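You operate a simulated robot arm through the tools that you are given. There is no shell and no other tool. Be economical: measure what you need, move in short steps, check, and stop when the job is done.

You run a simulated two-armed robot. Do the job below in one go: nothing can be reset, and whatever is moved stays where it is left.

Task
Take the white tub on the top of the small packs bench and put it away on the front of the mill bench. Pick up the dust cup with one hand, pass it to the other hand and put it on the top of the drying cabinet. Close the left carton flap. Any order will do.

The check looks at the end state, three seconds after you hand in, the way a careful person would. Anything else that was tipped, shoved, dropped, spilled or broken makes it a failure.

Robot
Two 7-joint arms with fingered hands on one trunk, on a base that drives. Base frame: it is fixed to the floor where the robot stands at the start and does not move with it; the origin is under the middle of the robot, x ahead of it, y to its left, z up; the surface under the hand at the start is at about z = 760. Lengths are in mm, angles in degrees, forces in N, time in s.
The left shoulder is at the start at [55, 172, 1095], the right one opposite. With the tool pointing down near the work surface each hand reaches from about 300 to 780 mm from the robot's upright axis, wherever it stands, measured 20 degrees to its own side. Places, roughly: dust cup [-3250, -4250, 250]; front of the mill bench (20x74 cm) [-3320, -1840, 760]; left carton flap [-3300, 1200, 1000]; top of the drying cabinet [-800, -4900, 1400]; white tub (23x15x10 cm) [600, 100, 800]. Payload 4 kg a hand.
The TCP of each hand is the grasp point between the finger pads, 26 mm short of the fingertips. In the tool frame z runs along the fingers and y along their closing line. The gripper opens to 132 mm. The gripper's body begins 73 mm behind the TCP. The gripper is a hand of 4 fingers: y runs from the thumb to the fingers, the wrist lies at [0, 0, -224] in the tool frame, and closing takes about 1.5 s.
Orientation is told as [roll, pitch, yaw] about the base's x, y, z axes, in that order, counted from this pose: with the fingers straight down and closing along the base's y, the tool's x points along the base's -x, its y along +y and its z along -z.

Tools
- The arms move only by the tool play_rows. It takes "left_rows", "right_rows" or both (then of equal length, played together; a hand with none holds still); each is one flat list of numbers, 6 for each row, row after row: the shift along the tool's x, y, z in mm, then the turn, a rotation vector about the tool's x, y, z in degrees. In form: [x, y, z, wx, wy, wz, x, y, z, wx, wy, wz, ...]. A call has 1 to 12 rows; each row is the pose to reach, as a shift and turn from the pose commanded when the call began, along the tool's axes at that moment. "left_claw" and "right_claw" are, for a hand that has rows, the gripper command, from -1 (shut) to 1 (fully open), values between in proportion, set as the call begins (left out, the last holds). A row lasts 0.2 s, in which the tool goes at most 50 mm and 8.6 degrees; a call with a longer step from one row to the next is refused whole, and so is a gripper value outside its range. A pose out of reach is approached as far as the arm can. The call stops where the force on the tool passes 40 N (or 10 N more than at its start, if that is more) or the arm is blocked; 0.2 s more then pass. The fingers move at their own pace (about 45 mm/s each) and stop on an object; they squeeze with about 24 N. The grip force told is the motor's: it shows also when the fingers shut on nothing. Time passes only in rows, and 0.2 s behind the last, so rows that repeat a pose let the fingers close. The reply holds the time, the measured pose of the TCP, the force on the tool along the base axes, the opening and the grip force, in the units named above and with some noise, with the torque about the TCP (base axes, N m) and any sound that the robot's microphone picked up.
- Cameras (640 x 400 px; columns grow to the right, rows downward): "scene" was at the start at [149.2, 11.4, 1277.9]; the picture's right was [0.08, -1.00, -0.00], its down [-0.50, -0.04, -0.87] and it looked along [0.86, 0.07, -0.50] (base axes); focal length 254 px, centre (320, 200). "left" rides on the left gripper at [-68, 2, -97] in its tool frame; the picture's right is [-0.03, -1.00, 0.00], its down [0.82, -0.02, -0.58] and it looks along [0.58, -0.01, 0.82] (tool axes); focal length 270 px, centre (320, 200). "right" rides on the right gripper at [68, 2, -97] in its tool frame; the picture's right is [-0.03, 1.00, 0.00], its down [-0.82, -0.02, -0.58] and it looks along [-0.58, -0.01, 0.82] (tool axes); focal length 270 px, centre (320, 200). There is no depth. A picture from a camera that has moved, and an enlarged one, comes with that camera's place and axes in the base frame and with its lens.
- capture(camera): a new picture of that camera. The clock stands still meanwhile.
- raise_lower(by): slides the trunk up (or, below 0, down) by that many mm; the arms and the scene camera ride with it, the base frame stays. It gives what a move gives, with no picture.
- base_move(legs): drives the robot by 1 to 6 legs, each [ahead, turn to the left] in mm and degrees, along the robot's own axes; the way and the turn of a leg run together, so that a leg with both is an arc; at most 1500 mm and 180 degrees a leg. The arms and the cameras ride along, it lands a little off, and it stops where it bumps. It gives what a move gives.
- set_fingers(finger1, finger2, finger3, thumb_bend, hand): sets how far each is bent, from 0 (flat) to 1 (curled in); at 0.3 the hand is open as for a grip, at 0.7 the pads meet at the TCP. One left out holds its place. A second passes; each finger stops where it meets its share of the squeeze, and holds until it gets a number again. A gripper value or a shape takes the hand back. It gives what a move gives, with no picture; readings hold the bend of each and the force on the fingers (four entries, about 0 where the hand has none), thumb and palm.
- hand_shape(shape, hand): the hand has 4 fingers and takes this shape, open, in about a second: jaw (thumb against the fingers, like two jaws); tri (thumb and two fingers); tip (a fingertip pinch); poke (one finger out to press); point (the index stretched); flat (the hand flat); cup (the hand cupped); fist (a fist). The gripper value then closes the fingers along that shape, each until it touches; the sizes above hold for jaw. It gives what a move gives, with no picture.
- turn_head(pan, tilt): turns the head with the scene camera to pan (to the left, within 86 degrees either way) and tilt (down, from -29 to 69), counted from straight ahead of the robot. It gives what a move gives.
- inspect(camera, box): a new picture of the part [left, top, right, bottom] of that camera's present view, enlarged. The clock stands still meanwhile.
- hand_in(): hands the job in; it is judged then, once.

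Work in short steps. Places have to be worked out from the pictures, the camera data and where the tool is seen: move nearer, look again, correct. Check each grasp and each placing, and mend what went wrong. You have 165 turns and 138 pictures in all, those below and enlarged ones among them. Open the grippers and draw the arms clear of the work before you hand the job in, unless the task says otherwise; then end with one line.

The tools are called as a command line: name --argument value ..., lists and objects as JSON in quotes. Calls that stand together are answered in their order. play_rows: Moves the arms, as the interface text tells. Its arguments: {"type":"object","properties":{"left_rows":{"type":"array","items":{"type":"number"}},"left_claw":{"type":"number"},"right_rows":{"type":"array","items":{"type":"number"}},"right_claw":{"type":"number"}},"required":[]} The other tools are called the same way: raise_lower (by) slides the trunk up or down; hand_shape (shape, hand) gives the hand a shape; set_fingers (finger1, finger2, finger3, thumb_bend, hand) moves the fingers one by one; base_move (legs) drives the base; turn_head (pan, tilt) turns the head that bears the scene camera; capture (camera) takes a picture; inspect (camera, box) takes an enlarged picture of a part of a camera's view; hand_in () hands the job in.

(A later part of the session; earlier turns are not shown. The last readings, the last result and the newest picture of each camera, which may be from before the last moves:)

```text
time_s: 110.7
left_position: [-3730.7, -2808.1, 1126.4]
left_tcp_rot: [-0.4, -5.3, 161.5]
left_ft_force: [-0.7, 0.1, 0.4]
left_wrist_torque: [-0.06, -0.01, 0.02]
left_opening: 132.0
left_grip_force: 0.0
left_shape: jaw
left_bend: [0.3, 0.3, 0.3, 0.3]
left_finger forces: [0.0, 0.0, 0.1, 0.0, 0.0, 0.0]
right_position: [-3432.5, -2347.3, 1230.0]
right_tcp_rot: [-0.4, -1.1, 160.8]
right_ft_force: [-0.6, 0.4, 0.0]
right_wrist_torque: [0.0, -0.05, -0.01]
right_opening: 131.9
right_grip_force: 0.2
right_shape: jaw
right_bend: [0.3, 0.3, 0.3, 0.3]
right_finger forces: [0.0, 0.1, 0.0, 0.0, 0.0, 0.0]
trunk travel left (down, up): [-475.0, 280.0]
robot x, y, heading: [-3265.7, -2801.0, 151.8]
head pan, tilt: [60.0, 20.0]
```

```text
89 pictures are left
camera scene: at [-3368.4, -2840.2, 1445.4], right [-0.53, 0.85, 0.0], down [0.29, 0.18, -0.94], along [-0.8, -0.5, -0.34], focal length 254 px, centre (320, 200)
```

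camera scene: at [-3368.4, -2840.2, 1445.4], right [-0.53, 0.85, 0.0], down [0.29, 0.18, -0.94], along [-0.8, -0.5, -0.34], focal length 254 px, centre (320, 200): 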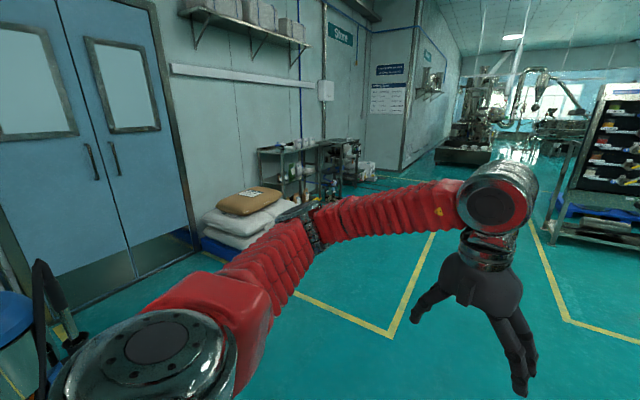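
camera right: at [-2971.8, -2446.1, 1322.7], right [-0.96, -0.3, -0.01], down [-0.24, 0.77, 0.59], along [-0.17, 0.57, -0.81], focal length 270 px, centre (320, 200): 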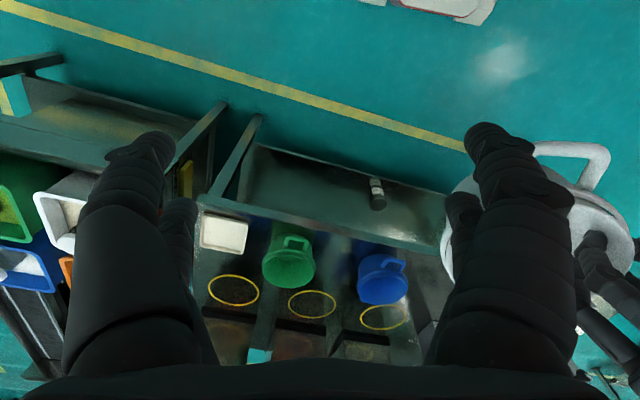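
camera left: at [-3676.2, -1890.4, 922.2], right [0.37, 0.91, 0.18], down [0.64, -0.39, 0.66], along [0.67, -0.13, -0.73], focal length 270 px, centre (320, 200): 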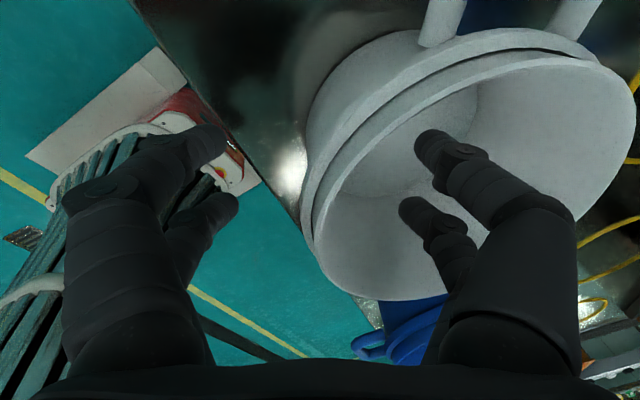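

The blue machine at lower left, around [−3400, −4100], probably holds the dust cup. I continue turning left toward −y.

base_move --legs '[[0, 20], [0, 20], [0, 20], [0, 20]]'

turn_head --pan 30 --tilt 30

capture --camera "scene"

```text
time_s: 114.4
left_position: [-3546.4, -3173.7, 1126.4]
left_tcp_rot: [-0.6, -5.4, -146.2]
left_ft_force: [0.9, -0.3, -0.2]
left_wrist_torque: [0.05, 0.02, -0.02]
left_opening: 132.3
left_grip_force: 0.0
left_shape: jaw
left_bend: [0.3, 0.3, 0.3, 0.3]
left_finger forces: [0.0, 0.1, 0.0, 0.0, 0.0, 0.0]
right_position: [-3728.6, -2655.0, 1231.6]
right_tcp_rot: [-0.5, -1.1, -147.1]
right_ft_force: [0.5, -0.3, 0.3]
right_wrist_torque: [0.05, 0.01, -0.02]
right_opening: 131.8
right_grip_force: 0.0
right_shape: jaw
right_bend: [0.3, 0.3, 0.3, 0.3]
right_finger forces: [0.0, 0.0, 0.0, 0.0, 0.0, 0.1]
trunk travel left (down, up): [-475.0, 280.0]
robot x, y, heading: [-3282.6, -2761.3, -153.6]
head pan, tilt: [60.0, 20.0]
stopped in leg 3: the robot was blocked; the commanded pose is now the measured one
```

```text
time_s: 115.3
left_position: [-3546.3, -3169.8, 1126.1]
left_tcp_rot: [-0.4, -5.2, -146.3]
left_ft_force: [-0.4, -0.2, -0.7]
left_wrist_torque: [0.02, -0.02, -0.03]
left_opening: 132.0
left_grip_force: 0.1
left_shape: jaw
left_bend: [0.3, 0.3, 0.3, 0.3]
left_finger forces: [0.0, 0.1, 0.0, 0.1, 0.1, 0.0]
right_position: [-3729.3, -2651.5, 1229.4]
right_tcp_rot: [-0.4, -1.1, -147.2]
right_ft_force: [0.4, -0.7, -0.5]
right_wrist_torque: [-0.01, -0.03, -0.03]
right_opening: 132.2
right_grip_force: 0.0
right_shape: jaw
right_bend: [0.3, 0.3, 0.3, 0.3]
right_finger forces: [0.0, 0.1, 0.0, 0.0, 0.1, 0.0]
trunk travel left (down, up): [-475.0, 280.0]
robot x, y, heading: [-3283.2, -2757.6, -153.7]
head pan, tilt: [30.0, 30.0]
```

```text
88 pictures are left
camera scene: at [-3355.3, -2843.2, 1429.4], right [-0.83, 0.55, 0.0], down [0.28, 0.42, -0.87], along [-0.48, -0.72, -0.5], focal length 254 px, centre (320, 200)
```

scene: 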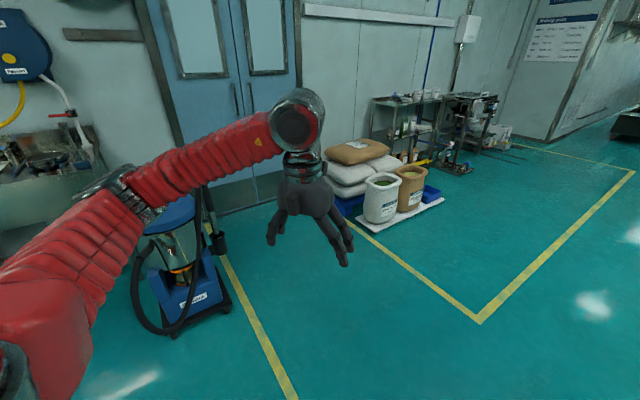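

The extractor is in view, so I zoom on it.

inspect --camera "scene" --box '[110, 170, 270, 350]'

base_move --legs '[[0, 16], [0, 16], [0, 16], [0, 16]]'

turn_head --pan 0 --tilt 35

capture --camera "scene"

```text
2.22 times, centred on (190, 260) of scene
camera zoom: at [-3355.3, -2843.2, 1429.4], right [-0.83, 0.55, 0.0], down [0.28, 0.42, -0.87], along [-0.48, -0.72, -0.5], focal length 565 px, centre (609, 67)
```

zoom: 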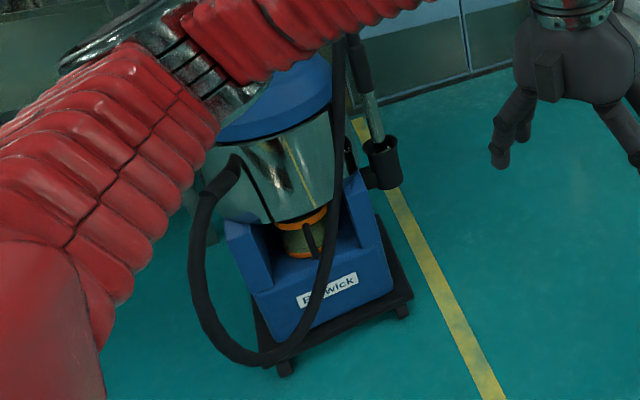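

```text
time_s: 119.0
left_position: [-3151.5, -3236.6, 1127.8]
left_tcp_rot: [-0.6, -5.2, -98.2]
left_ft_force: [0.3, 0.3, 0.3]
left_wrist_torque: [0.04, 0.03, -0.02]
left_opening: 132.0
left_grip_force: 0.1
left_shape: jaw
left_bend: [0.3, 0.3, 0.3, 0.3]
left_finger forces: [0.0, 0.1, 0.0, 0.0, 0.1, 0.0]
right_position: [-3659.2, -3025.5, 1231.7]
right_tcp_rot: [-0.5, -1.1, -99.2]
right_ft_force: [0.3, 0.1, 0.0]
right_wrist_torque: [0.04, 0.03, 0.0]
right_opening: 132.1
right_grip_force: 0.1
right_shape: jaw
right_bend: [0.3, 0.3, 0.3, 0.3]
right_finger forces: [0.0, 0.0, 0.0, 0.1, 0.0, 0.0]
trunk travel left (down, up): [-475.0, 280.0]
robot x, y, heading: [-3322.9, -2754.0, -105.0]
head pan, tilt: [30.0, 30.0]
stopped in leg 3: the robot was blocked; the commanded pose is now the measured one
```

```text
time_s: 120.0
left_position: [-3155.0, -3235.2, 1128.1]
left_tcp_rot: [-0.4, -5.3, -98.3]
left_ft_force: [-0.8, -0.3, -0.3]
left_wrist_torque: [0.01, 0.02, -0.02]
left_opening: 131.9
left_grip_force: 0.0
left_shape: jaw
left_bend: [0.3, 0.3, 0.3, 0.3]
left_finger forces: [0.1, 0.1, 0.0, 0.1, 0.0, 0.0]
right_position: [-3662.9, -3025.0, 1231.9]
right_tcp_rot: [-0.4, -1.2, -99.1]
right_ft_force: [-0.6, 0.2, -0.1]
right_wrist_torque: [0.01, 0.0, 0.01]
right_opening: 132.2
right_grip_force: 0.0
right_shape: jaw
right_bend: [0.3, 0.3, 0.3, 0.3]
right_finger forces: [0.1, 0.0, 0.1, 0.0, 0.1, 0.0]
trunk travel left (down, up): [-475.0, 280.0]
robot x, y, heading: [-3324.5, -2749.6, -104.6]
head pan, tilt: [0.0, 35.0]
```

```text
86 pictures are left
camera scene: at [-3355.3, -2858.2, 1421.6], right [-0.97, 0.25, 0.0], down [0.15, 0.56, -0.82], along [-0.21, -0.79, -0.57], focal length 254 px, centre (320, 200)
```

scene: 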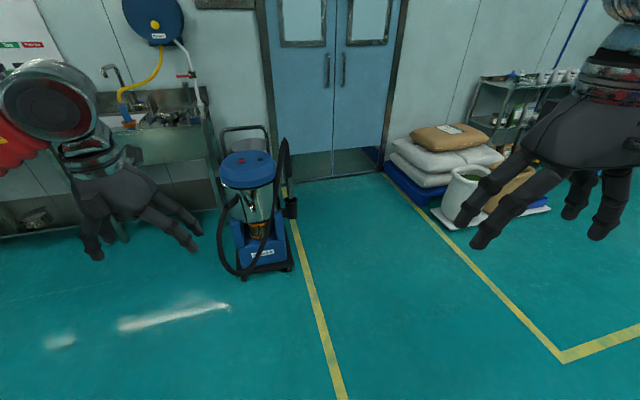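

inspect --camera "scene" --box '[205, 140, 315, 285]'

```text
2.76 times, centred on (260, 212) of scene
camera zoom: at [-3355.3, -2858.2, 1421.6], right [-0.97, 0.25, 0.0], down [0.15, 0.56, -0.82], along [-0.21, -0.79, -0.57], focal length 701 px, centre (486, 166)
```

zoom: 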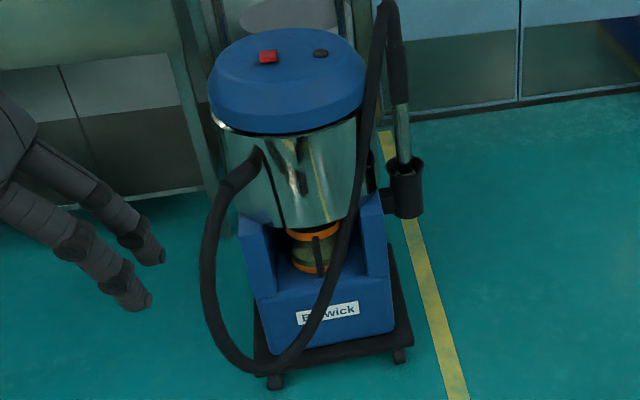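

The cup has an orange rim and a dark vertical handle facing +y, at about [−3281, −4200]. The cart's front is at y ≈ −4035, and the hose loop surrounds the cup. I drive closer to see it better.

base_move --legs '[[0, 12], [0, 12], [600, 0]]'

base_move --legs '[[0, -9]]'

turn_head --pan 0 --tilt 55

capture --camera "scene"

```text
time_s: 125.0
left_position: [-2883.0, -3713.6, 1128.8]
left_tcp_rot: [-0.4, -5.4, -74.8]
left_ft_force: [-0.6, -0.1, 0.4]
left_wrist_torque: [0.0, -0.03, -0.01]
left_opening: 131.9
left_grip_force: 0.0
left_shape: jaw
left_bend: [0.3, 0.3, 0.3, 0.3]
left_finger forces: [0.0, 0.0, 0.1, 0.0, 0.0, 0.0]
right_position: [-3432.2, -3722.9, 1231.4]
right_tcp_rot: [-0.4, -1.0, -75.7]
right_ft_force: [1.0, -0.4, 0.3]
right_wrist_torque: [0.01, 0.03, 0.01]
right_opening: 132.0
right_grip_force: 0.1
right_shape: jaw
right_bend: [0.3, 0.3, 0.3, 0.3]
right_finger forces: [0.0, 0.1, 0.0, 0.0, 0.0, 0.1]
trunk travel left (down, up): [-475.0, 280.0]
robot x, y, heading: [-3231.0, -3335.4, -81.3]
head pan, tilt: [0.0, 35.0]
```

```text
time_s: 126.1
left_position: [-2945.9, -3763.1, 1128.9]
left_tcp_rot: [-0.4, -5.3, -83.7]
left_ft_force: [-0.1, 0.0, -0.3]
left_wrist_torque: [0.01, -0.02, 0.01]
left_opening: 132.1
left_grip_force: 0.0
left_shape: jaw
left_bend: [0.3, 0.3, 0.3, 0.3]
left_finger forces: [0.1, 0.0, 0.1, 0.0, 0.0, 0.0]
right_position: [-3492.1, -3685.0, 1231.6]
right_tcp_rot: [-0.4, -1.1, -84.7]
right_ft_force: [-0.3, 0.2, 0.3]
right_wrist_torque: [0.03, 0.01, 0.02]
right_opening: 132.2
right_grip_force: 0.0
right_shape: jaw
right_bend: [0.3, 0.3, 0.3, 0.3]
right_finger forces: [0.1, 0.1, 0.0, 0.0, 0.0, 0.1]
trunk travel left (down, up): [-475.0, 280.0]
robot x, y, heading: [-3222.4, -3337.2, -90.3]
head pan, tilt: [0.0, 35.0]
```

```text
time_s: 127.0
left_position: [-2946.4, -3762.0, 1128.9]
left_tcp_rot: [-0.5, -5.3, -83.6]
left_ft_force: [-0.4, -0.2, -0.2]
left_wrist_torque: [0.03, 0.02, 0.01]
left_opening: 132.0
left_grip_force: 0.0
left_shape: jaw
left_bend: [0.3, 0.3, 0.3, 0.3]
left_finger forces: [0.0, 0.1, 0.0, 0.0, 0.0, 0.0]
right_position: [-3492.6, -3684.8, 1232.2]
right_tcp_rot: [-0.4, -1.1, -84.8]
right_ft_force: [-0.1, 0.2, 0.4]
right_wrist_torque: [0.03, 0.0, 0.02]
right_opening: 132.4
right_grip_force: 0.0
right_shape: jaw
right_bend: [0.3, 0.3, 0.3, 0.3]
right_finger forces: [0.0, 0.1, 0.0, 0.1, 0.0, 0.0]
trunk travel left (down, up): [-475.0, 280.0]
robot x, y, heading: [-3221.9, -3334.9, -90.2]
head pan, tilt: [0.0, 55.0]
```

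```text
84 pictures are left
camera scene: at [-3223.9, -3431.9, 1393.4], right [-1.0, 0.01, 0.0], down [0.01, 0.82, -0.57], along [-0.01, -0.57, -0.82], focal length 254 px, centre (320, 200)
```

scene: 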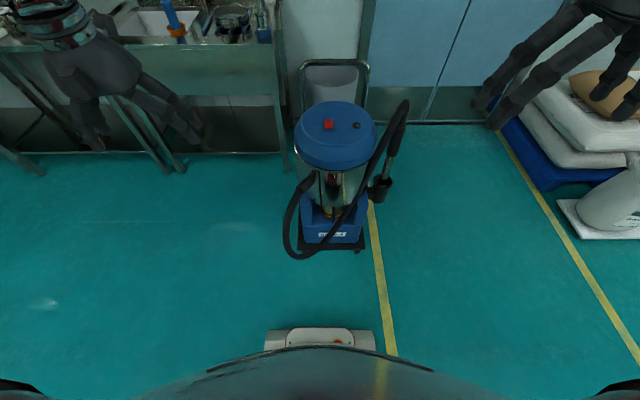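

I lower the trunk for a low-level view and the low reach; nothing is under the hands.

raise_lower --by -470

turn_head --pan 5 --tilt 40

inspect --camera "scene" --box '[220, 100, 440, 260]'

```text
refused: -470 is not a number from -400 to 400
```

```text
time_s: 127.7
left_position: [-2947.0, -3761.5, 1129.0]
left_tcp_rot: [-0.3, -5.3, -83.6]
left_ft_force: [-0.2, -0.2, 0.1]
left_wrist_torque: [0.0, 0.0, -0.02]
left_opening: 131.7
left_grip_force: 0.0
left_shape: jaw
left_bend: [0.3, 0.3, 0.3, 0.3]
left_finger forces: [0.1, 0.0, 0.0, 0.0, 0.0, 0.0]
right_position: [-3491.5, -3684.8, 1231.0]
right_tcp_rot: [-0.4, -1.1, -84.8]
right_ft_force: [-0.2, 0.2, -0.6]
right_wrist_torque: [0.02, -0.01, 0.01]
right_opening: 132.0
right_grip_force: 0.0
right_shape: jaw
right_bend: [0.3, 0.3, 0.3, 0.3]
right_finger forces: [0.0, 0.0, 0.1, 0.1, 0.1, 0.1]
trunk travel left (down, up): [-475.0, 280.0]
robot x, y, heading: [-3223.9, -3338.0, -90.7]
head pan, tilt: [5.0, 40.0]
```

```text
2.50 times, centred on (330, 180) of scene
camera zoom: at [-3217.1, -3444.5, 1413.9], right [-1.0, -0.08, 0.0], down [-0.05, 0.64, -0.77], along [0.06, -0.76, -0.64], focal length 635 px, centre (295, 250)
```

zoom: 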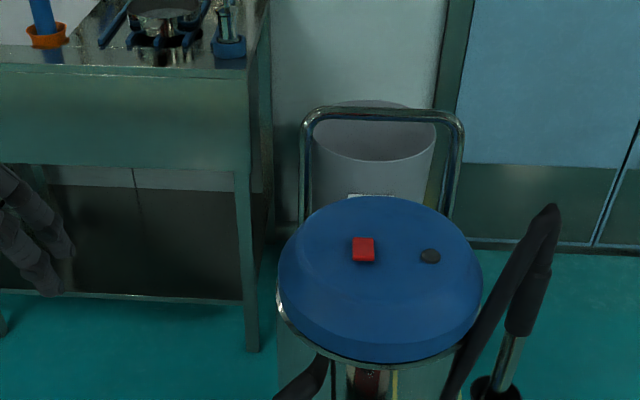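

raise_lower --by -400

raise_lower --by -70

turn_head --pan 3 --tilt 45

capture --camera "scene"

inspect --camera "scene" --box '[240, 120, 440, 290]'

```text
time_s: 131.6
left_position: [-2946.6, -3761.4, 729.3]
left_tcp_rot: [-0.3, -5.4, -83.8]
left_ft_force: [-0.5, 1.1, 0.7]
left_wrist_torque: [0.01, -0.03, -0.02]
left_opening: 132.0
left_grip_force: 0.0
left_shape: jaw
left_bend: [0.3, 0.3, 0.3, 0.3]
left_finger forces: [0.0, 0.0, 0.0, 0.0, 0.0, 0.0]
right_position: [-3491.4, -3685.3, 832.0]
right_tcp_rot: [-0.3, -1.1, -84.7]
right_ft_force: [-1.3, -0.3, -0.3]
right_wrist_torque: [-0.02, 0.01, 0.02]
right_opening: 132.0
right_grip_force: 0.1
right_shape: jaw
right_bend: [0.3, 0.3, 0.3, 0.3]
right_finger forces: [0.0, 0.0, 0.0, 0.0, 0.0, 0.0]
trunk travel left (down, up): [-75.0, 680.0]
robot x, y, heading: [-3223.0, -3335.7, -90.1]
head pan, tilt: [5.0, 40.0]
```

```text
time_s: 132.6
left_position: [-2945.4, -3763.7, 661.1]
left_tcp_rot: [-0.4, -5.2, -83.8]
left_ft_force: [-0.2, 0.2, 0.2]
left_wrist_torque: [0.05, 0.01, 0.05]
left_opening: 132.0
left_grip_force: 0.2
left_shape: jaw
left_bend: [0.3, 0.3, 0.3, 0.3]
left_finger forces: [0.0, 0.0, 0.1, 0.1, 0.1, 0.1]
right_position: [-3491.6, -3686.1, 762.1]
right_tcp_rot: [-0.4, -1.2, -84.7]
right_ft_force: [0.2, 0.4, -0.1]
right_wrist_torque: [-0.04, 0.0, -0.01]
right_opening: 132.1
right_grip_force: 0.1
right_shape: jaw
right_bend: [0.3, 0.3, 0.3, 0.3]
right_finger forces: [0.1, 0.1, 0.0, 0.1, 0.1, 0.0]
trunk travel left (down, up): [-5.0, 750.0]
robot x, y, heading: [-3224.7, -3337.9, -90.3]
head pan, tilt: [5.0, 40.0]
```

```text
time_s: 133.3
left_position: [-2945.7, -3762.7, 659.7]
left_tcp_rot: [-0.4, -5.0, -83.7]
left_ft_force: [1.2, -0.4, 0.0]
left_wrist_torque: [0.0, -0.02, -0.02]
left_opening: 132.0
left_grip_force: 0.1
left_shape: jaw
left_bend: [0.3, 0.3, 0.3, 0.3]
left_finger forces: [0.0, 0.1, 0.0, 0.1, 0.0, 0.0]
right_position: [-3491.7, -3685.7, 760.7]
right_tcp_rot: [-0.4, -1.1, -84.7]
right_ft_force: [0.3, 0.4, 0.7]
right_wrist_torque: [-0.04, -0.02, -0.01]
right_opening: 132.2
right_grip_force: 0.1
right_shape: jaw
right_bend: [0.3, 0.3, 0.3, 0.3]
right_finger forces: [0.0, 0.1, 0.1, 0.0, 0.0, 0.0]
trunk travel left (down, up): [-5.0, 750.0]
robot x, y, heading: [-3221.9, -3335.6, -90.5]
head pan, tilt: [3.0, 45.0]
```

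```text
82 pictures are left
camera scene: at [-3221.9, -3626.9, 914.3], right [-1.0, -0.04, 0.0], down [-0.03, 0.71, -0.71], along [0.03, -0.71, -0.71], focal length 254 px, centre (320, 200)
```

scene: 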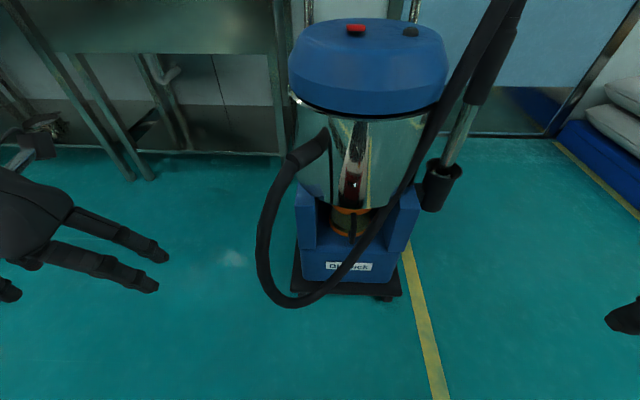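

```text
2.35 times, centred on (340, 205) of scene
camera zoom: at [-3221.9, -3626.9, 914.3], right [-1.0, -0.04, 0.0], down [-0.03, 0.71, -0.71], along [0.03, -0.71, -0.71], focal length 598 px, centre (273, 188)
```

zoom: 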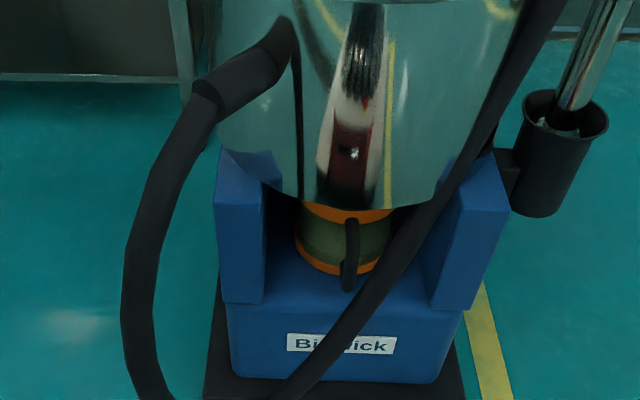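

The cup sits in a recess between two blue blocks, and a hose strand crosses diagonally in front. I take the right hand's view as a second viewpoint to triangulate the hose.

capture --camera "right"

```text
80 pictures are left
camera right: at [-3494.9, -3615.1, 856.6], right [1.0, 0.07, -0.01], down [0.06, -0.8, 0.59], along [0.03, -0.59, -0.8], focal length 270 px, centre (320, 200)
```

right: 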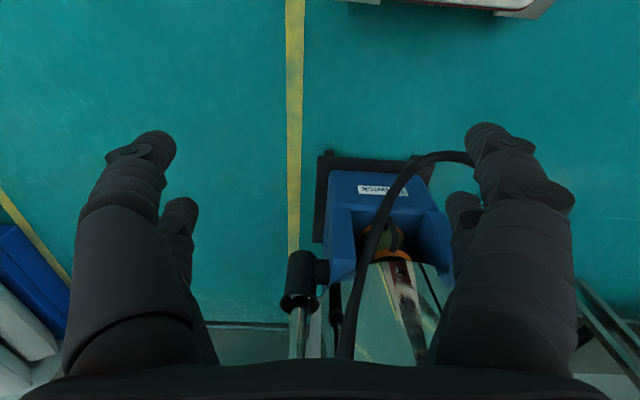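

inspect --camera "right" --box '[300, 140, 460, 280]'

```text
2.86 times, centred on (380, 210) of right
camera zoom: at [-3494.9, -3615.1, 856.6], right [1.0, 0.07, -0.01], down [0.06, -0.8, 0.59], along [0.03, -0.59, -0.8], focal length 772 px, centre (149, 171)
```

zoom: 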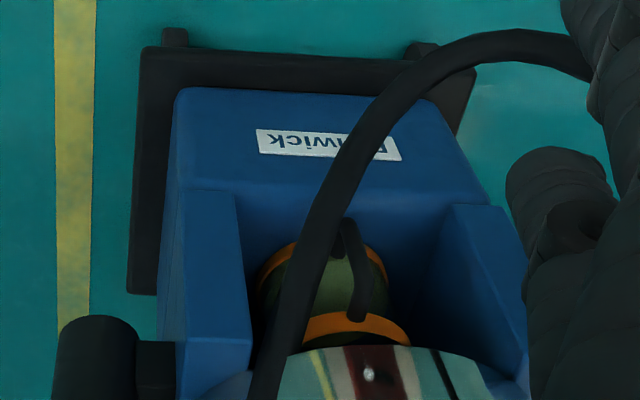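

Triangulating: the handle's outer bar is around [−3292, −4052, 330–395]. The cup is about 110 mm wide on a platform at z ≈ 309, and a hose strand passes close on its −x side. I bring the right hand to a safe pre-pose at [−3292, −3880, 480], tilted 45° forward, so its camera looks straight at it.

play_rows --right_rows '[-21, 18, 28, 0, -4.5, 0, -42, 36, 56, 0, -9, 0, -63, 55, 84, 0, -13.5, 0, -84, 73, 112, 0, -18, 0, -105, 91, 140, 0, -22.5, 0, -127, 109, 169, 0, -27, 0, -148, 127, 197, 0, -31.5, 0, -169, 146, 225, 0, -36, 0, -190, 164, 253, 0, -40.5, 0, -211, 182, 281, 0, -45, 0]'

capture --camera "right"

capture --camera "scene"

```text
time_s: 135.5
left_position: [-2946.8, -3763.0, 661.1]
left_tcp_rot: [-0.4, -5.1, -83.8]
left_ft_force: [0.3, -0.1, 0.0]
left_wrist_torque: [-0.01, 0.0, -0.02]
left_opening: 132.1
left_grip_force: 0.0
left_shape: jaw
left_bend: [0.3, 0.3, 0.3, 0.3]
left_finger forces: [0.1, 0.1, 0.1, 0.0, 0.0, 0.0]
right_position: [-3294.2, -3885.3, 484.3]
right_tcp_rot: [-0.5, -46.2, -84.4]
right_ft_force: [-0.1, -0.3, 0.2]
right_wrist_torque: [-0.01, -0.02, 0.01]
right_opening: 132.0
right_grip_force: 0.0
right_shape: jaw
right_bend: [0.3, 0.3, 0.3, 0.3]
right_finger forces: [0.0, 0.0, 0.0, 0.0, 0.0, 0.0]
right hand out of reach, approached as far as the arm can: row 1, 2, 3, 4, 5, 6, 7, 8
trunk travel left (down, up): [-5.0, 750.0]
robot x, y, heading: [-3221.4, -3340.5, -90.6]
head pan, tilt: [3.0, 45.0]
```

```text
78 pictures are left
camera right: at [-3301.7, -3767.4, 500.8], right [1.0, 0.07, 0.01], down [0.0, -0.15, 0.99], along [0.08, -0.99, -0.15], focal length 270 px, centre (320, 200)
```

right: 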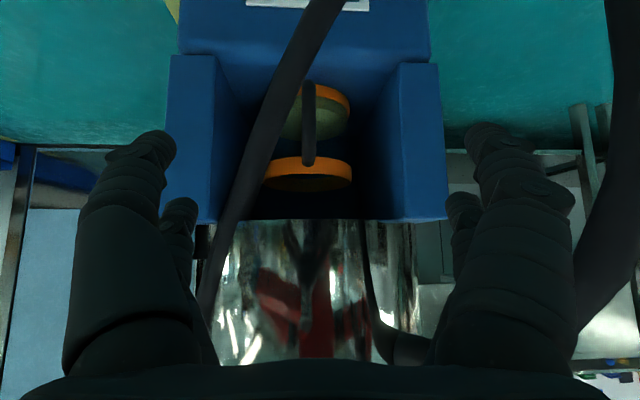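

```text
77 pictures are left
camera scene: at [-3221.9, -3627.0, 914.2], right [-1.0, -0.04, 0.0], down [-0.03, 0.71, -0.71], along [0.03, -0.71, -0.71], focal length 254 px, centre (320, 200)
```

scene: 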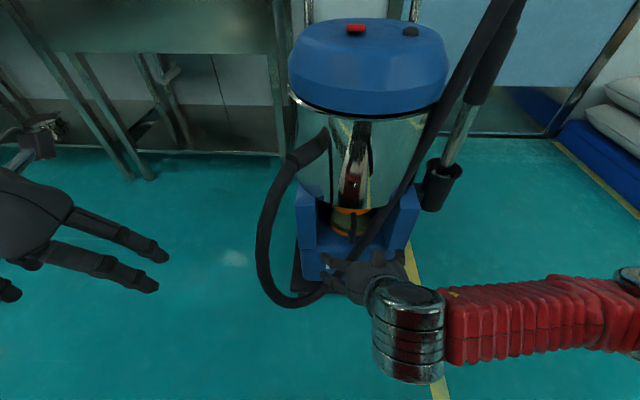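

This head-on view confirms the handle at [−3291, −4050, z 327–410]. The hose strand is just right of it, with more room near the handle's top. I set a narrow opening, yaw the hand a little and move to about 60 mm short of the upper handle.

play_rows --right_rows '[-13, -1, 30, 2.3, 0, 2.3, -26, -2, 61, 4.7, 0, 4.5, -39, -2, 92, 7, 0, 6.8, -52, -3, 122, 9.35, 0, 9.03, -52, -3, 122, 9.35, 0, 9.03, -52, -3, 122, 9.35, 0, 9.03]' --right_claw -0.45

capture --camera "right"

inspect --camera "scene" --box '[240, 160, 440, 310]'

```text
time_s: 136.9
left_position: [-2946.0, -3763.3, 660.6]
left_tcp_rot: [-0.4, -5.0, -83.7]
left_ft_force: [-0.1, 0.4, 0.1]
left_wrist_torque: [0.02, 0.02, 0.0]
left_opening: 132.1
left_grip_force: 0.0
left_shape: jaw
left_bend: [0.3, 0.3, 0.3, 0.3]
left_finger forces: [0.1, 0.0, 0.1, 0.0, 0.0, 0.0]
right_position: [-3283.2, -4010.5, 435.7]
right_tcp_rot: [-0.5, -46.2, -97.4]
right_ft_force: [-1.2, -0.6, 0.3]
right_wrist_torque: [0.01, -0.03, 0.01]
right_opening: 36.6
right_grip_force: 0.1
right_shape: jaw
right_bend: [0.73, 0.73, 0.73, 0.7]
right_finger forces: [0.0, 0.0, 0.0, 0.0, 0.0, 0.0]
trunk travel left (down, up): [-5.0, 750.0]
robot x, y, heading: [-3224.2, -3340.5, -90.7]
head pan, tilt: [3.0, 45.0]
```

```text
76 pictures are left
camera right: at [-3265.6, -3894.3, 453.7], right [0.99, -0.15, 0.01], down [-0.03, -0.14, 0.99], along [-0.15, -0.98, -0.15], focal length 270 px, centre (320, 200)
```

right: 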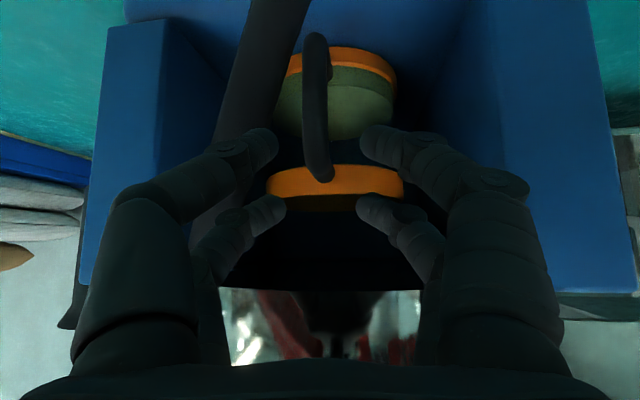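

```text
2.67 times, centred on (340, 235) of scene
camera zoom: at [-3221.9, -3627.0, 914.3], right [-1.0, -0.04, 0.0], down [-0.03, 0.71, -0.71], along [0.03, -0.71, -0.71], focal length 678 px, centre (267, 107)
```

zoom: 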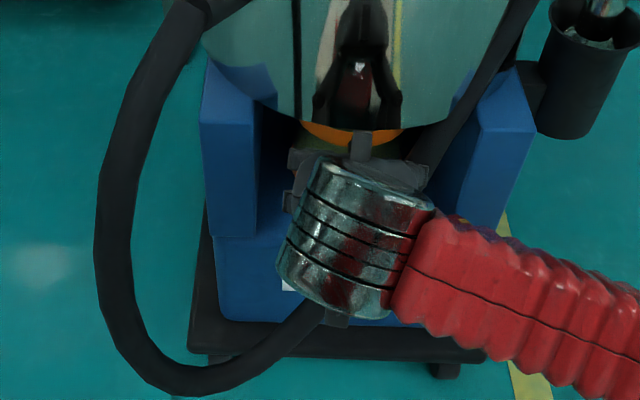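

The handle lies between the digits. I advance 58 mm along the tool axis in small steps, watching the force.

play_rows --right_rows '[0, 0, 15, 0, 0, 0, 0, 0, 30, 0, 0, 0, 0, 0, 44, 0, 0, 0, 0, 0, 58, 0, 0, 0]'

capture --camera "right"

```text
time_s: 137.9
left_position: [-2947.5, -3763.4, 659.3]
left_tcp_rot: [-0.4, -5.1, -83.7]
left_ft_force: [-0.3, 0.3, -0.1]
left_wrist_torque: [0.02, 0.01, -0.03]
left_opening: 131.8
left_grip_force: 0.1
left_shape: jaw
left_bend: [0.3, 0.3, 0.3, 0.3]
left_finger forces: [0.0, 0.0, 0.0, 0.0, 0.0, 0.0]
right_position: [-3289.3, -4050.0, 396.1]
right_tcp_rot: [-0.5, -46.2, -97.5]
right_ft_force: [0.0, -0.3, 0.2]
right_wrist_torque: [0.03, -0.01, -0.01]
right_opening: 36.3
right_grip_force: 0.0
right_shape: jaw
right_bend: [0.73, 0.73, 0.73, 0.7]
right_finger forces: [0.1, 0.0, 0.0, 0.1, 0.0, 0.0]
trunk travel left (down, up): [-5.0, 750.0]
robot x, y, heading: [-3223.1, -3338.9, -90.4]
head pan, tilt: [3.0, 45.0]
```

```text
74 pictures are left
camera right: at [-3271.1, -3933.7, 413.3], right [0.99, -0.15, 0.01], down [-0.03, -0.14, 0.99], along [-0.15, -0.98, -0.15], focal length 270 px, centre (320, 200)
```

right: 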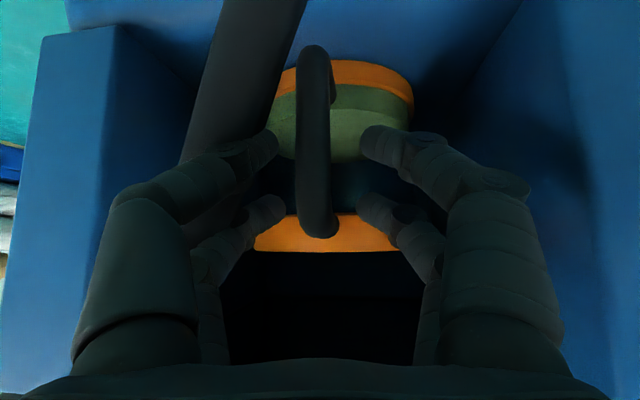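

No contact yet and the handle sits between the pads, so I close.

play_rows --right_rows '[0, 0, 0, 0, 0, 0, 0, 0, 0, 0, 0, 0, 0, 0, 0, 0, 0, 0, 0, 0, 0, 0, 0, 0, 0, 0, 0, 0, 0, 0]' --right_claw -1

capture --camera "right"

```text
time_s: 139.1
left_position: [-2947.4, -3761.8, 659.7]
left_tcp_rot: [-0.4, -5.2, -83.7]
left_ft_force: [0.7, -0.8, -0.2]
left_wrist_torque: [-0.02, 0.01, 0.0]
left_opening: 132.0
left_grip_force: 0.0
left_shape: jaw
left_bend: [0.3, 0.3, 0.3, 0.3]
left_finger forces: [0.1, 0.1, 0.1, 0.0, 0.1, 0.1]
right_position: [-3290.9, -4050.6, 393.7]
right_tcp_rot: [-0.5, -46.2, -97.4]
right_ft_force: [0.1, 0.1, -1.6]
right_wrist_torque: [0.19, -0.03, 0.0]
right_opening: 9.2
right_grip_force: 24.4
right_shape: jaw
right_bend: [0.72, 0.72, 0.7, 0.7]
right_finger forces: [22.3, 17.7, 17.5, 0.1, 22.6, 0.0]
trunk travel left (down, up): [-5.0, 750.0]
robot x, y, heading: [-3226.7, -3334.8, -90.5]
head pan, tilt: [3.0, 45.0]
```

```text
73 pictures are left
camera right: at [-3271.2, -3933.5, 412.9], right [0.99, -0.15, 0.01], down [-0.03, -0.15, 0.99], along [-0.15, -0.98, -0.15], focal length 270 px, centre (320, 200)
```

right: 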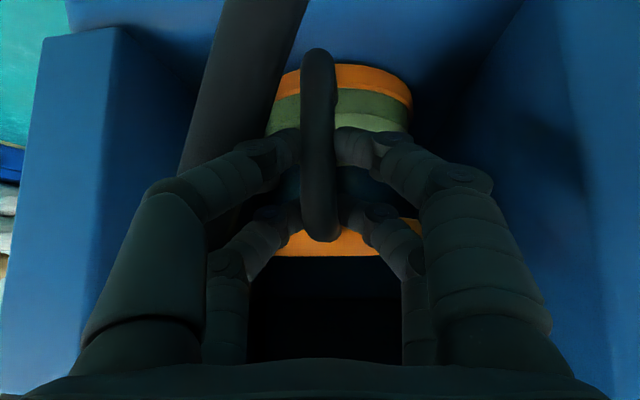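

The handle is gripped with 9 mm opening. I lift gently by 8 mm and then to 30 mm to see whether the cup is free.

play_rows --right_rows '[-3, 0, -3, 0, 0, 0, -6, 0, -6, 0, 0, 0, -9, 0, -8.5, 0, 0, 0, -12, 0, -11.5, 0, 0, 0]'

capture --camera "right"

```text
time_s: 140.1
left_position: [-2946.1, -3762.7, 659.2]
left_tcp_rot: [-0.4, -5.1, -83.7]
left_ft_force: [0.0, -0.5, -0.4]
left_wrist_torque: [0.01, 0.02, -0.04]
left_opening: 132.3
left_grip_force: 0.1
left_shape: jaw
left_bend: [0.3, 0.3, 0.3, 0.3]
left_finger forces: [0.1, 0.1, 0.0, 0.0, 0.1, 0.1]
right_position: [-3288.8, -4050.7, 412.6]
right_tcp_rot: [-0.5, -46.2, -97.4]
right_ft_force: [0.6, -0.2, -2.1]
right_wrist_torque: [0.21, 0.0, 0.01]
right_opening: 9.0
right_grip_force: 24.0
right_shape: jaw
right_bend: [0.72, 0.72, 0.7, 0.7]
right_finger forces: [22.3, 17.6, 17.5, 0.0, 22.5, 0.0]
trunk travel left (down, up): [-5.0, 750.0]
robot x, y, heading: [-3220.2, -3334.9, -90.5]
head pan, tilt: [3.0, 45.0]
```

```text
72 pictures are left
camera right: at [-3270.9, -3934.1, 430.2], right [0.99, -0.15, 0.01], down [-0.04, -0.14, 0.99], along [-0.15, -0.98, -0.15], focal length 270 px, centre (320, 200)
```

right: 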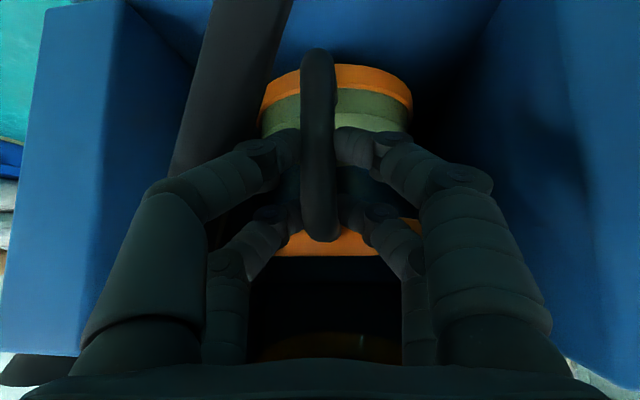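

The cup is free, about 0.2 kg, and the outlet ring is still about 65 mm above its rim. I raise another 40 mm and shift 20 mm left (+x), away from the hose.

play_rows --right_rows '[-7, 5, -7.4, 0, 0, 0, -14, 10, -15, 0, 0, 0, -20, 15, -22, 0, 0, 0, -27, 20, -29.6, 0, 0, 0]'

capture --camera "right"

inspect --camera "scene" --box '[240, 120, 440, 270]'

```text
time_s: 141.2
left_position: [-2946.9, -3762.6, 660.9]
left_tcp_rot: [-0.4, -5.2, -83.7]
left_ft_force: [0.4, -0.6, 0.6]
left_wrist_torque: [0.02, 0.01, -0.01]
left_opening: 132.4
left_grip_force: 0.1
left_shape: jaw
left_bend: [0.3, 0.3, 0.3, 0.3]
left_finger forces: [0.0, 0.0, 0.0, 0.0, 0.0, 0.0]
right_position: [-3272.5, -4043.5, 441.5]
right_tcp_rot: [-1.6, -44.7, -96.9]
right_ft_force: [0.1, 6.3, -11.7]
right_wrist_torque: [-0.03, -0.05, -0.01]
right_opening: 9.1
right_grip_force: 24.1
right_shape: jaw
right_bend: [0.72, 0.72, 0.7, 0.7]
right_finger forces: [22.6, 23.1, 23.7, 0.1, 23.3, 0.1]
trunk travel left (down, up): [-5.0, 750.0]
robot x, y, heading: [-3227.0, -3340.2, -90.5]
head pan, tilt: [3.0, 45.0]
stopped in row 4 (right hand): the force on the tool passed its limit at 42 N (the readings are from after the stop); the commanded pose is now the measured one
```

```text
71 pictures are left
camera right: at [-3253.4, -3929.1, 461.6], right [0.99, -0.16, 0.0], down [-0.03, -0.17, 0.98], along [-0.16, -0.97, -0.17], focal length 270 px, centre (320, 200)
```

right: 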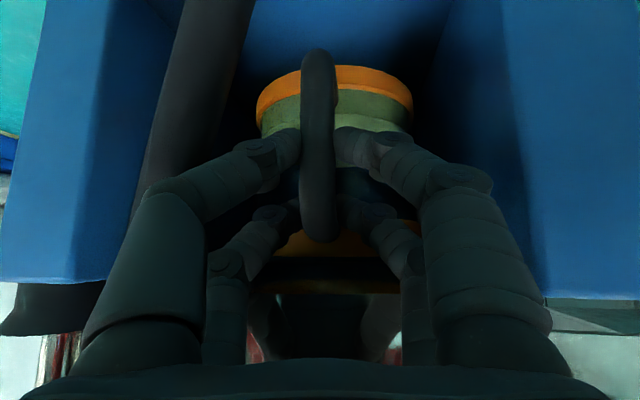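

```text
2.67 times, centred on (340, 195) of scene
camera zoom: at [-3222.1, -3627.4, 914.2], right [-1.0, -0.04, 0.0], down [-0.03, 0.71, -0.71], along [0.03, -0.7, -0.71], focal length 678 px, centre (267, 213)
```

zoom: 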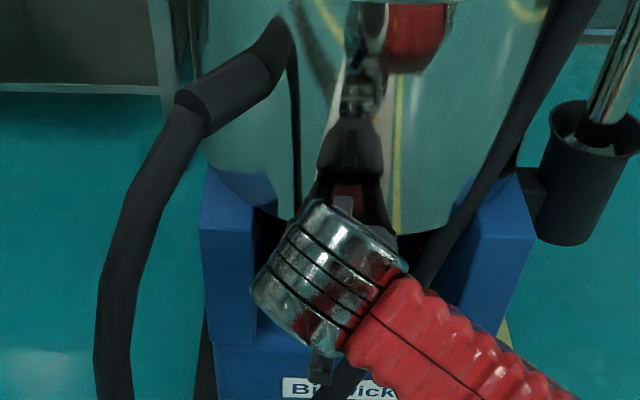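

The rim met the outlet ring, so that is the ceiling. I come down 6 mm and shift another 20 mm left to clear the hose side.

play_rows --right_rows '[4.2, 0, 4.3, 0, 0, 0, 5, 7, 3.5, 0, 0, 0, 5.5, 14, 3, 0, 0, 0, 6, 20, 2.6, 0, 0, 0]'

capture --camera "right"

```text
time_s: 142.2
left_position: [-2947.4, -3762.9, 659.5]
left_tcp_rot: [-0.5, -5.2, -83.7]
left_ft_force: [0.5, 0.6, 1.0]
left_wrist_torque: [-0.01, -0.01, 0.02]
left_opening: 132.0
left_grip_force: 0.0
left_shape: jaw
left_bend: [0.3, 0.3, 0.3, 0.3]
left_finger forces: [0.0, 0.0, 0.0, 0.0, 0.0, 0.0]
right_position: [-3253.3, -4046.5, 438.7]
right_tcp_rot: [-1.5, -45.0, -97.2]
right_ft_force: [-5.2, 6.6, -9.5]
right_wrist_torque: [-0.19, -0.42, -0.22]
right_opening: 9.1
right_grip_force: 24.2
right_shape: jaw
right_bend: [0.72, 0.72, 0.71, 0.7]
right_finger forces: [22.6, 18.1, 27.0, 0.0, 23.3, 0.0]
trunk travel left (down, up): [-5.0, 750.0]
robot x, y, heading: [-3220.6, -3336.3, -90.3]
head pan, tilt: [3.0, 45.0]
```

```text
69 pictures are left
camera right: at [-3233.3, -3930.8, 457.8], right [0.99, -0.16, 0.0], down [-0.03, -0.16, 0.99], along [-0.16, -0.97, -0.17], focal length 270 px, centre (320, 200)
```

right: 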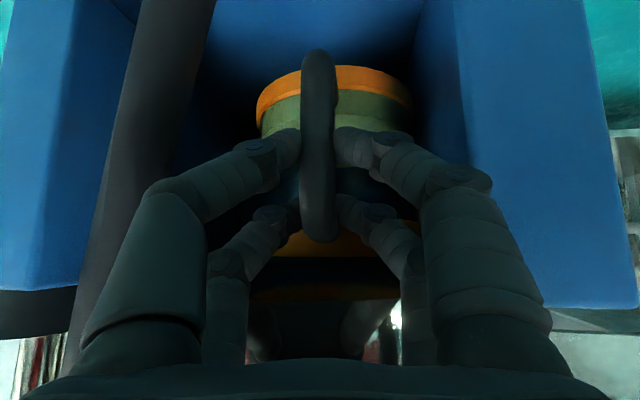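

A slight side contact with the left wall and the ring remains. I ease 6 mm down and 3 mm back, then pull out 25 mm in small steps.

play_rows --right_rows '[4, -3, 4.5, 0, 0, 0, 7.5, -3.6, 1, 0, 0, 0, 11, -4.2, -2.5, 0, 0, 0, 14.5, -4.8, -6, 0, 0, 0, 18, -5.4, -9.5, 0, 0, 0, 21.5, -6, -13, 0, 0, 0]'

capture --camera "right"

```text
time_s: 143.6
left_position: [-2947.0, -3762.6, 659.8]
left_tcp_rot: [-0.5, -5.1, -83.7]
left_ft_force: [-0.5, 0.4, 0.6]
left_wrist_torque: [-0.03, -0.02, -0.02]
left_opening: 132.0
left_grip_force: 0.1
left_shape: jaw
left_bend: [0.3, 0.3, 0.3, 0.3]
left_finger forces: [0.0, 0.0, 0.0, 0.1, 0.0, 0.0]
right_position: [-3255.0, -4021.7, 432.9]
right_tcp_rot: [-1.4, -45.2, -97.1]
right_ft_force: [0.1, -0.2, -3.1]
right_wrist_torque: [0.21, -0.01, 0.02]
right_opening: 9.2
right_grip_force: 24.3
right_shape: jaw
right_bend: [0.72, 0.72, 0.71, 0.7]
right_finger forces: [22.7, 18.3, 17.6, 0.0, 23.1, 0.0]
trunk travel left (down, up): [-5.0, 750.0]
robot x, y, heading: [-3220.7, -3338.9, -90.7]
head pan, tilt: [3.0, 45.0]
```

```text
68 pictures are left
camera right: at [-3235.8, -3906.3, 452.2], right [0.99, -0.16, 0.0], down [-0.03, -0.16, 0.99], along [-0.16, -0.97, -0.17], focal length 270 px, centre (320, 200)
```

right: 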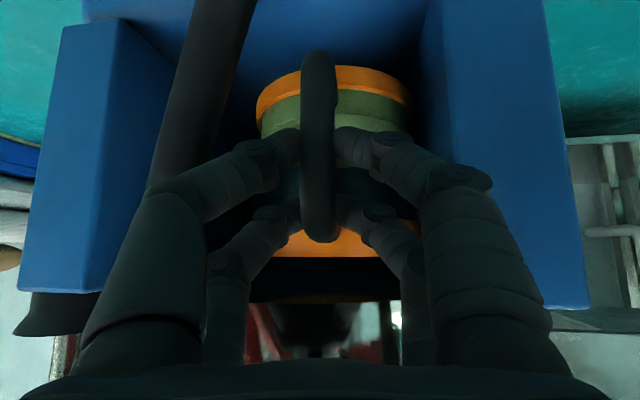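

No force so far. I continue pulling out 20 mm in small steps and check for any hose contact.

play_rows --right_rows '[2.1, 0, -2.1, 0, 0, 0, 4.2, 0, -4.2, 0, 0, 0, 6.3, 0, -6.3, 0, 0, 0, 8.5, 0, -8.4, 0, 0, 0]'

play_rows --right_rows '[2.1, 0, -2.1, 0, 0, 0, 4.2, 0, -4.2, 0, 0, 0, 6.3, 0, -6.3, 0, 0, 0, 8.5, 0, -8.4, 0, 0, 0]'

capture --camera "right"

```text
time_s: 144.6
left_position: [-2947.3, -3763.4, 661.0]
left_tcp_rot: [-0.5, -5.1, -83.7]
left_ft_force: [0.1, -0.2, 0.4]
left_wrist_torque: [-0.01, 0.06, 0.02]
left_opening: 131.9
left_grip_force: 0.0
left_shape: jaw
left_bend: [0.3, 0.3, 0.3, 0.3]
left_finger forces: [0.0, 0.0, 0.0, 0.1, 0.1, 0.1]
right_position: [-3253.4, -4010.8, 432.9]
right_tcp_rot: [-1.3, -45.2, -97.1]
right_ft_force: [-0.5, 0.2, -2.6]
right_wrist_torque: [0.21, 0.0, -0.01]
right_opening: 8.9
right_grip_force: 23.7
right_shape: jaw
right_bend: [0.72, 0.72, 0.71, 0.7]
right_finger forces: [22.7, 18.2, 17.4, 0.0, 23.3, 0.0]
trunk travel left (down, up): [-5.0, 750.0]
robot x, y, heading: [-3224.5, -3332.4, -90.2]
head pan, tilt: [3.0, 45.0]
```

```text
time_s: 145.6
left_position: [-2946.5, -3762.7, 661.0]
left_tcp_rot: [-0.4, -5.0, -83.7]
left_ft_force: [0.1, 0.5, -0.2]
left_wrist_torque: [0.02, -0.01, 0.01]
left_opening: 132.4
left_grip_force: 0.0
left_shape: jaw
left_bend: [0.3, 0.3, 0.3, 0.3]
left_finger forces: [0.0, 0.1, 0.0, 0.0, 0.1, 0.0]
right_position: [-3251.7, -3998.5, 430.8]
right_tcp_rot: [-1.4, -45.2, -97.1]
right_ft_force: [0.3, -1.4, -1.8]
right_wrist_torque: [0.24, 0.0, -0.01]
right_opening: 9.0
right_grip_force: 23.8
right_shape: jaw
right_bend: [0.72, 0.72, 0.71, 0.7]
right_finger forces: [22.7, 18.2, 17.4, 0.0, 23.2, 0.0]
trunk travel left (down, up): [-5.0, 750.0]
robot x, y, heading: [-3224.0, -3334.3, -90.7]
head pan, tilt: [3.0, 45.0]
```

```text
67 pictures are left
camera right: at [-3232.5, -3881.9, 450.8], right [0.99, -0.16, 0.0], down [-0.03, -0.16, 0.99], along [-0.16, -0.97, -0.17], focal length 270 px, centre (320, 200)
```

right: 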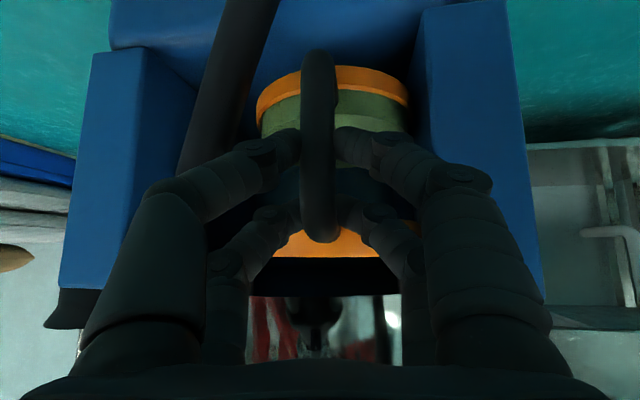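

Still free. I continue another 24 mm.

play_rows --right_rows '[2.1, 0, -2.1, 0, 0, 0, 4.2, 0, -4.2, 0, 0, 0, 6.3, 0, -6.3, 0, 0, 0, 8.5, 0, -8.4, 0, 0, 0]'

play_rows --right_rows '[2.1, 0, -2.1, 0, 0, 0, 4.2, 0, -4.2, 0, 0, 0, 6.3, 0, -6.3, 0, 0, 0, 8.5, 0, -8.4, 0, 0, 0]'

capture --camera "right"

```text
time_s: 146.6
left_position: [-2946.6, -3763.2, 660.0]
left_tcp_rot: [-0.6, -5.0, -83.7]
left_ft_force: [-0.9, -0.3, 0.2]
left_wrist_torque: [0.0, -0.03, 0.02]
left_opening: 131.9
left_grip_force: 0.1
left_shape: jaw
left_bend: [0.3, 0.3, 0.3, 0.3]
left_finger forces: [0.0, 0.1, 0.0, 0.0, 0.0, 0.0]
right_position: [-3249.0, -3986.5, 431.4]
right_tcp_rot: [-1.3, -45.3, -97.0]
right_ft_force: [0.1, -0.7, -2.4]
right_wrist_torque: [0.24, 0.01, -0.07]
right_opening: 9.3
right_grip_force: 23.8
right_shape: jaw
right_bend: [0.72, 0.72, 0.71, 0.7]
right_finger forces: [23.0, 17.8, 17.6, 0.0, 22.9, 0.2]
trunk travel left (down, up): [-5.0, 750.0]
robot x, y, heading: [-3223.7, -3335.2, -90.5]
head pan, tilt: [3.0, 45.0]
```

```text
time_s: 147.6
left_position: [-2947.2, -3763.4, 660.0]
left_tcp_rot: [-0.5, -5.2, -83.7]
left_ft_force: [-0.9, 0.5, -0.6]
left_wrist_torque: [-0.01, -0.03, -0.03]
left_opening: 132.4
left_grip_force: 0.1
left_shape: jaw
left_bend: [0.3, 0.3, 0.3, 0.3]
left_finger forces: [0.0, 0.1, 0.0, 0.1, 0.1, 0.1]
right_position: [-3249.8, -3975.4, 432.0]
right_tcp_rot: [-1.4, -45.2, -97.0]
right_ft_force: [0.0, -0.4, -2.4]
right_wrist_torque: [0.23, 0.0, -0.07]
right_opening: 9.2
right_grip_force: 23.9
right_shape: jaw
right_bend: [0.72, 0.72, 0.71, 0.71]
right_finger forces: [23.4, 17.3, 17.3, 0.0, 22.7, 0.0]
trunk travel left (down, up): [-5.0, 750.0]
robot x, y, heading: [-3225.9, -3335.9, -90.7]
head pan, tilt: [3.0, 45.0]
```

```text
66 pictures are left
camera right: at [-3229.6, -3858.5, 451.7], right [0.99, -0.16, 0.0], down [-0.03, -0.16, 0.99], along [-0.16, -0.97, -0.17], focal length 270 px, centre (320, 200)
```

right: 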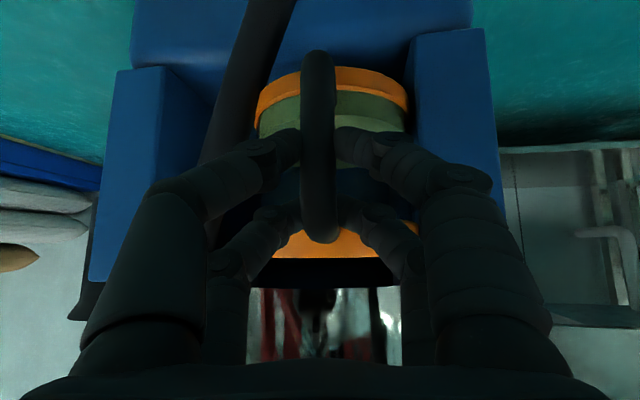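

play_rows --right_rows '[2.1, 0, -2.1, 0, 0, 0, 4.2, 0, -4.2, 0, 0, 0, 6.3, 0, -6.3, 0, 0, 0, 8.5, 0, -8.4, 0, 0, 0]'

inspect --camera "right" --box '[200, 0, 460, 160]'

inspect --camera "scene" --box '[240, 120, 440, 270]'

```text
time_s: 148.6
left_position: [-2947.2, -3763.6, 660.9]
left_tcp_rot: [-0.5, -5.1, -83.6]
left_ft_force: [0.3, 0.1, 0.7]
left_wrist_torque: [-0.01, 0.03, 0.01]
left_opening: 132.0
left_grip_force: 0.0
left_shape: jaw
left_bend: [0.3, 0.3, 0.3, 0.3]
left_finger forces: [0.0, 0.0, 0.0, 0.0, 0.0, 0.0]
right_position: [-3247.4, -3963.7, 431.6]
right_tcp_rot: [-1.4, -45.2, -97.0]
right_ft_force: [-1.5, -0.9, -3.5]
right_wrist_torque: [0.19, -0.03, -0.11]
right_opening: 9.1
right_grip_force: 24.0
right_shape: jaw
right_bend: [0.72, 0.72, 0.71, 0.71]
right_finger forces: [23.7, 16.7, 17.5, 0.1, 23.1, 0.0]
trunk travel left (down, up): [-5.0, 750.0]
robot x, y, heading: [-3222.8, -3336.3, -90.4]
head pan, tilt: [3.0, 45.0]
```

```text
2.46 times, centred on (330, 80) of right
camera zoom: at [-3227.6, -3847.0, 450.8], right [0.99, -0.16, 0.0], down [-0.03, -0.16, 0.99], along [-0.16, -0.97, -0.17], focal length 665 px, centre (295, 495)
```

zoom: 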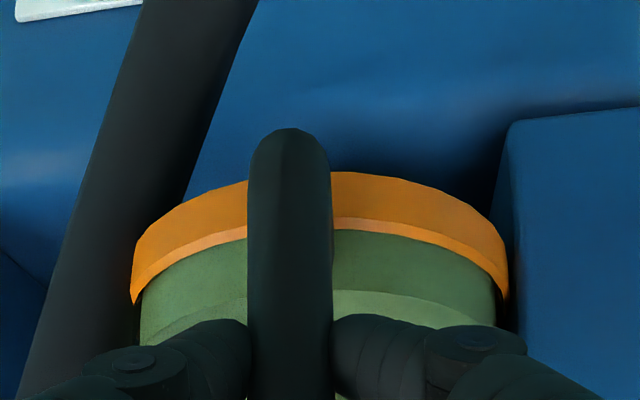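

```text
2.67 times, centred on (340, 195) of scene
camera zoom: at [-3221.9, -3627.1, 914.2], right [-1.0, -0.04, 0.0], down [-0.03, 0.71, -0.71], along [0.03, -0.71, -0.71], focal length 678 px, centre (267, 213)
```

zoom: 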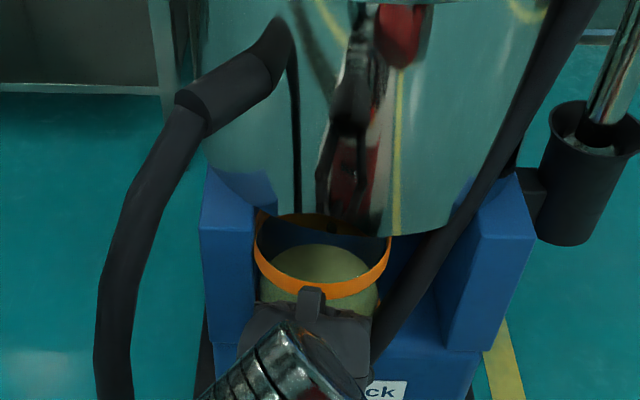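

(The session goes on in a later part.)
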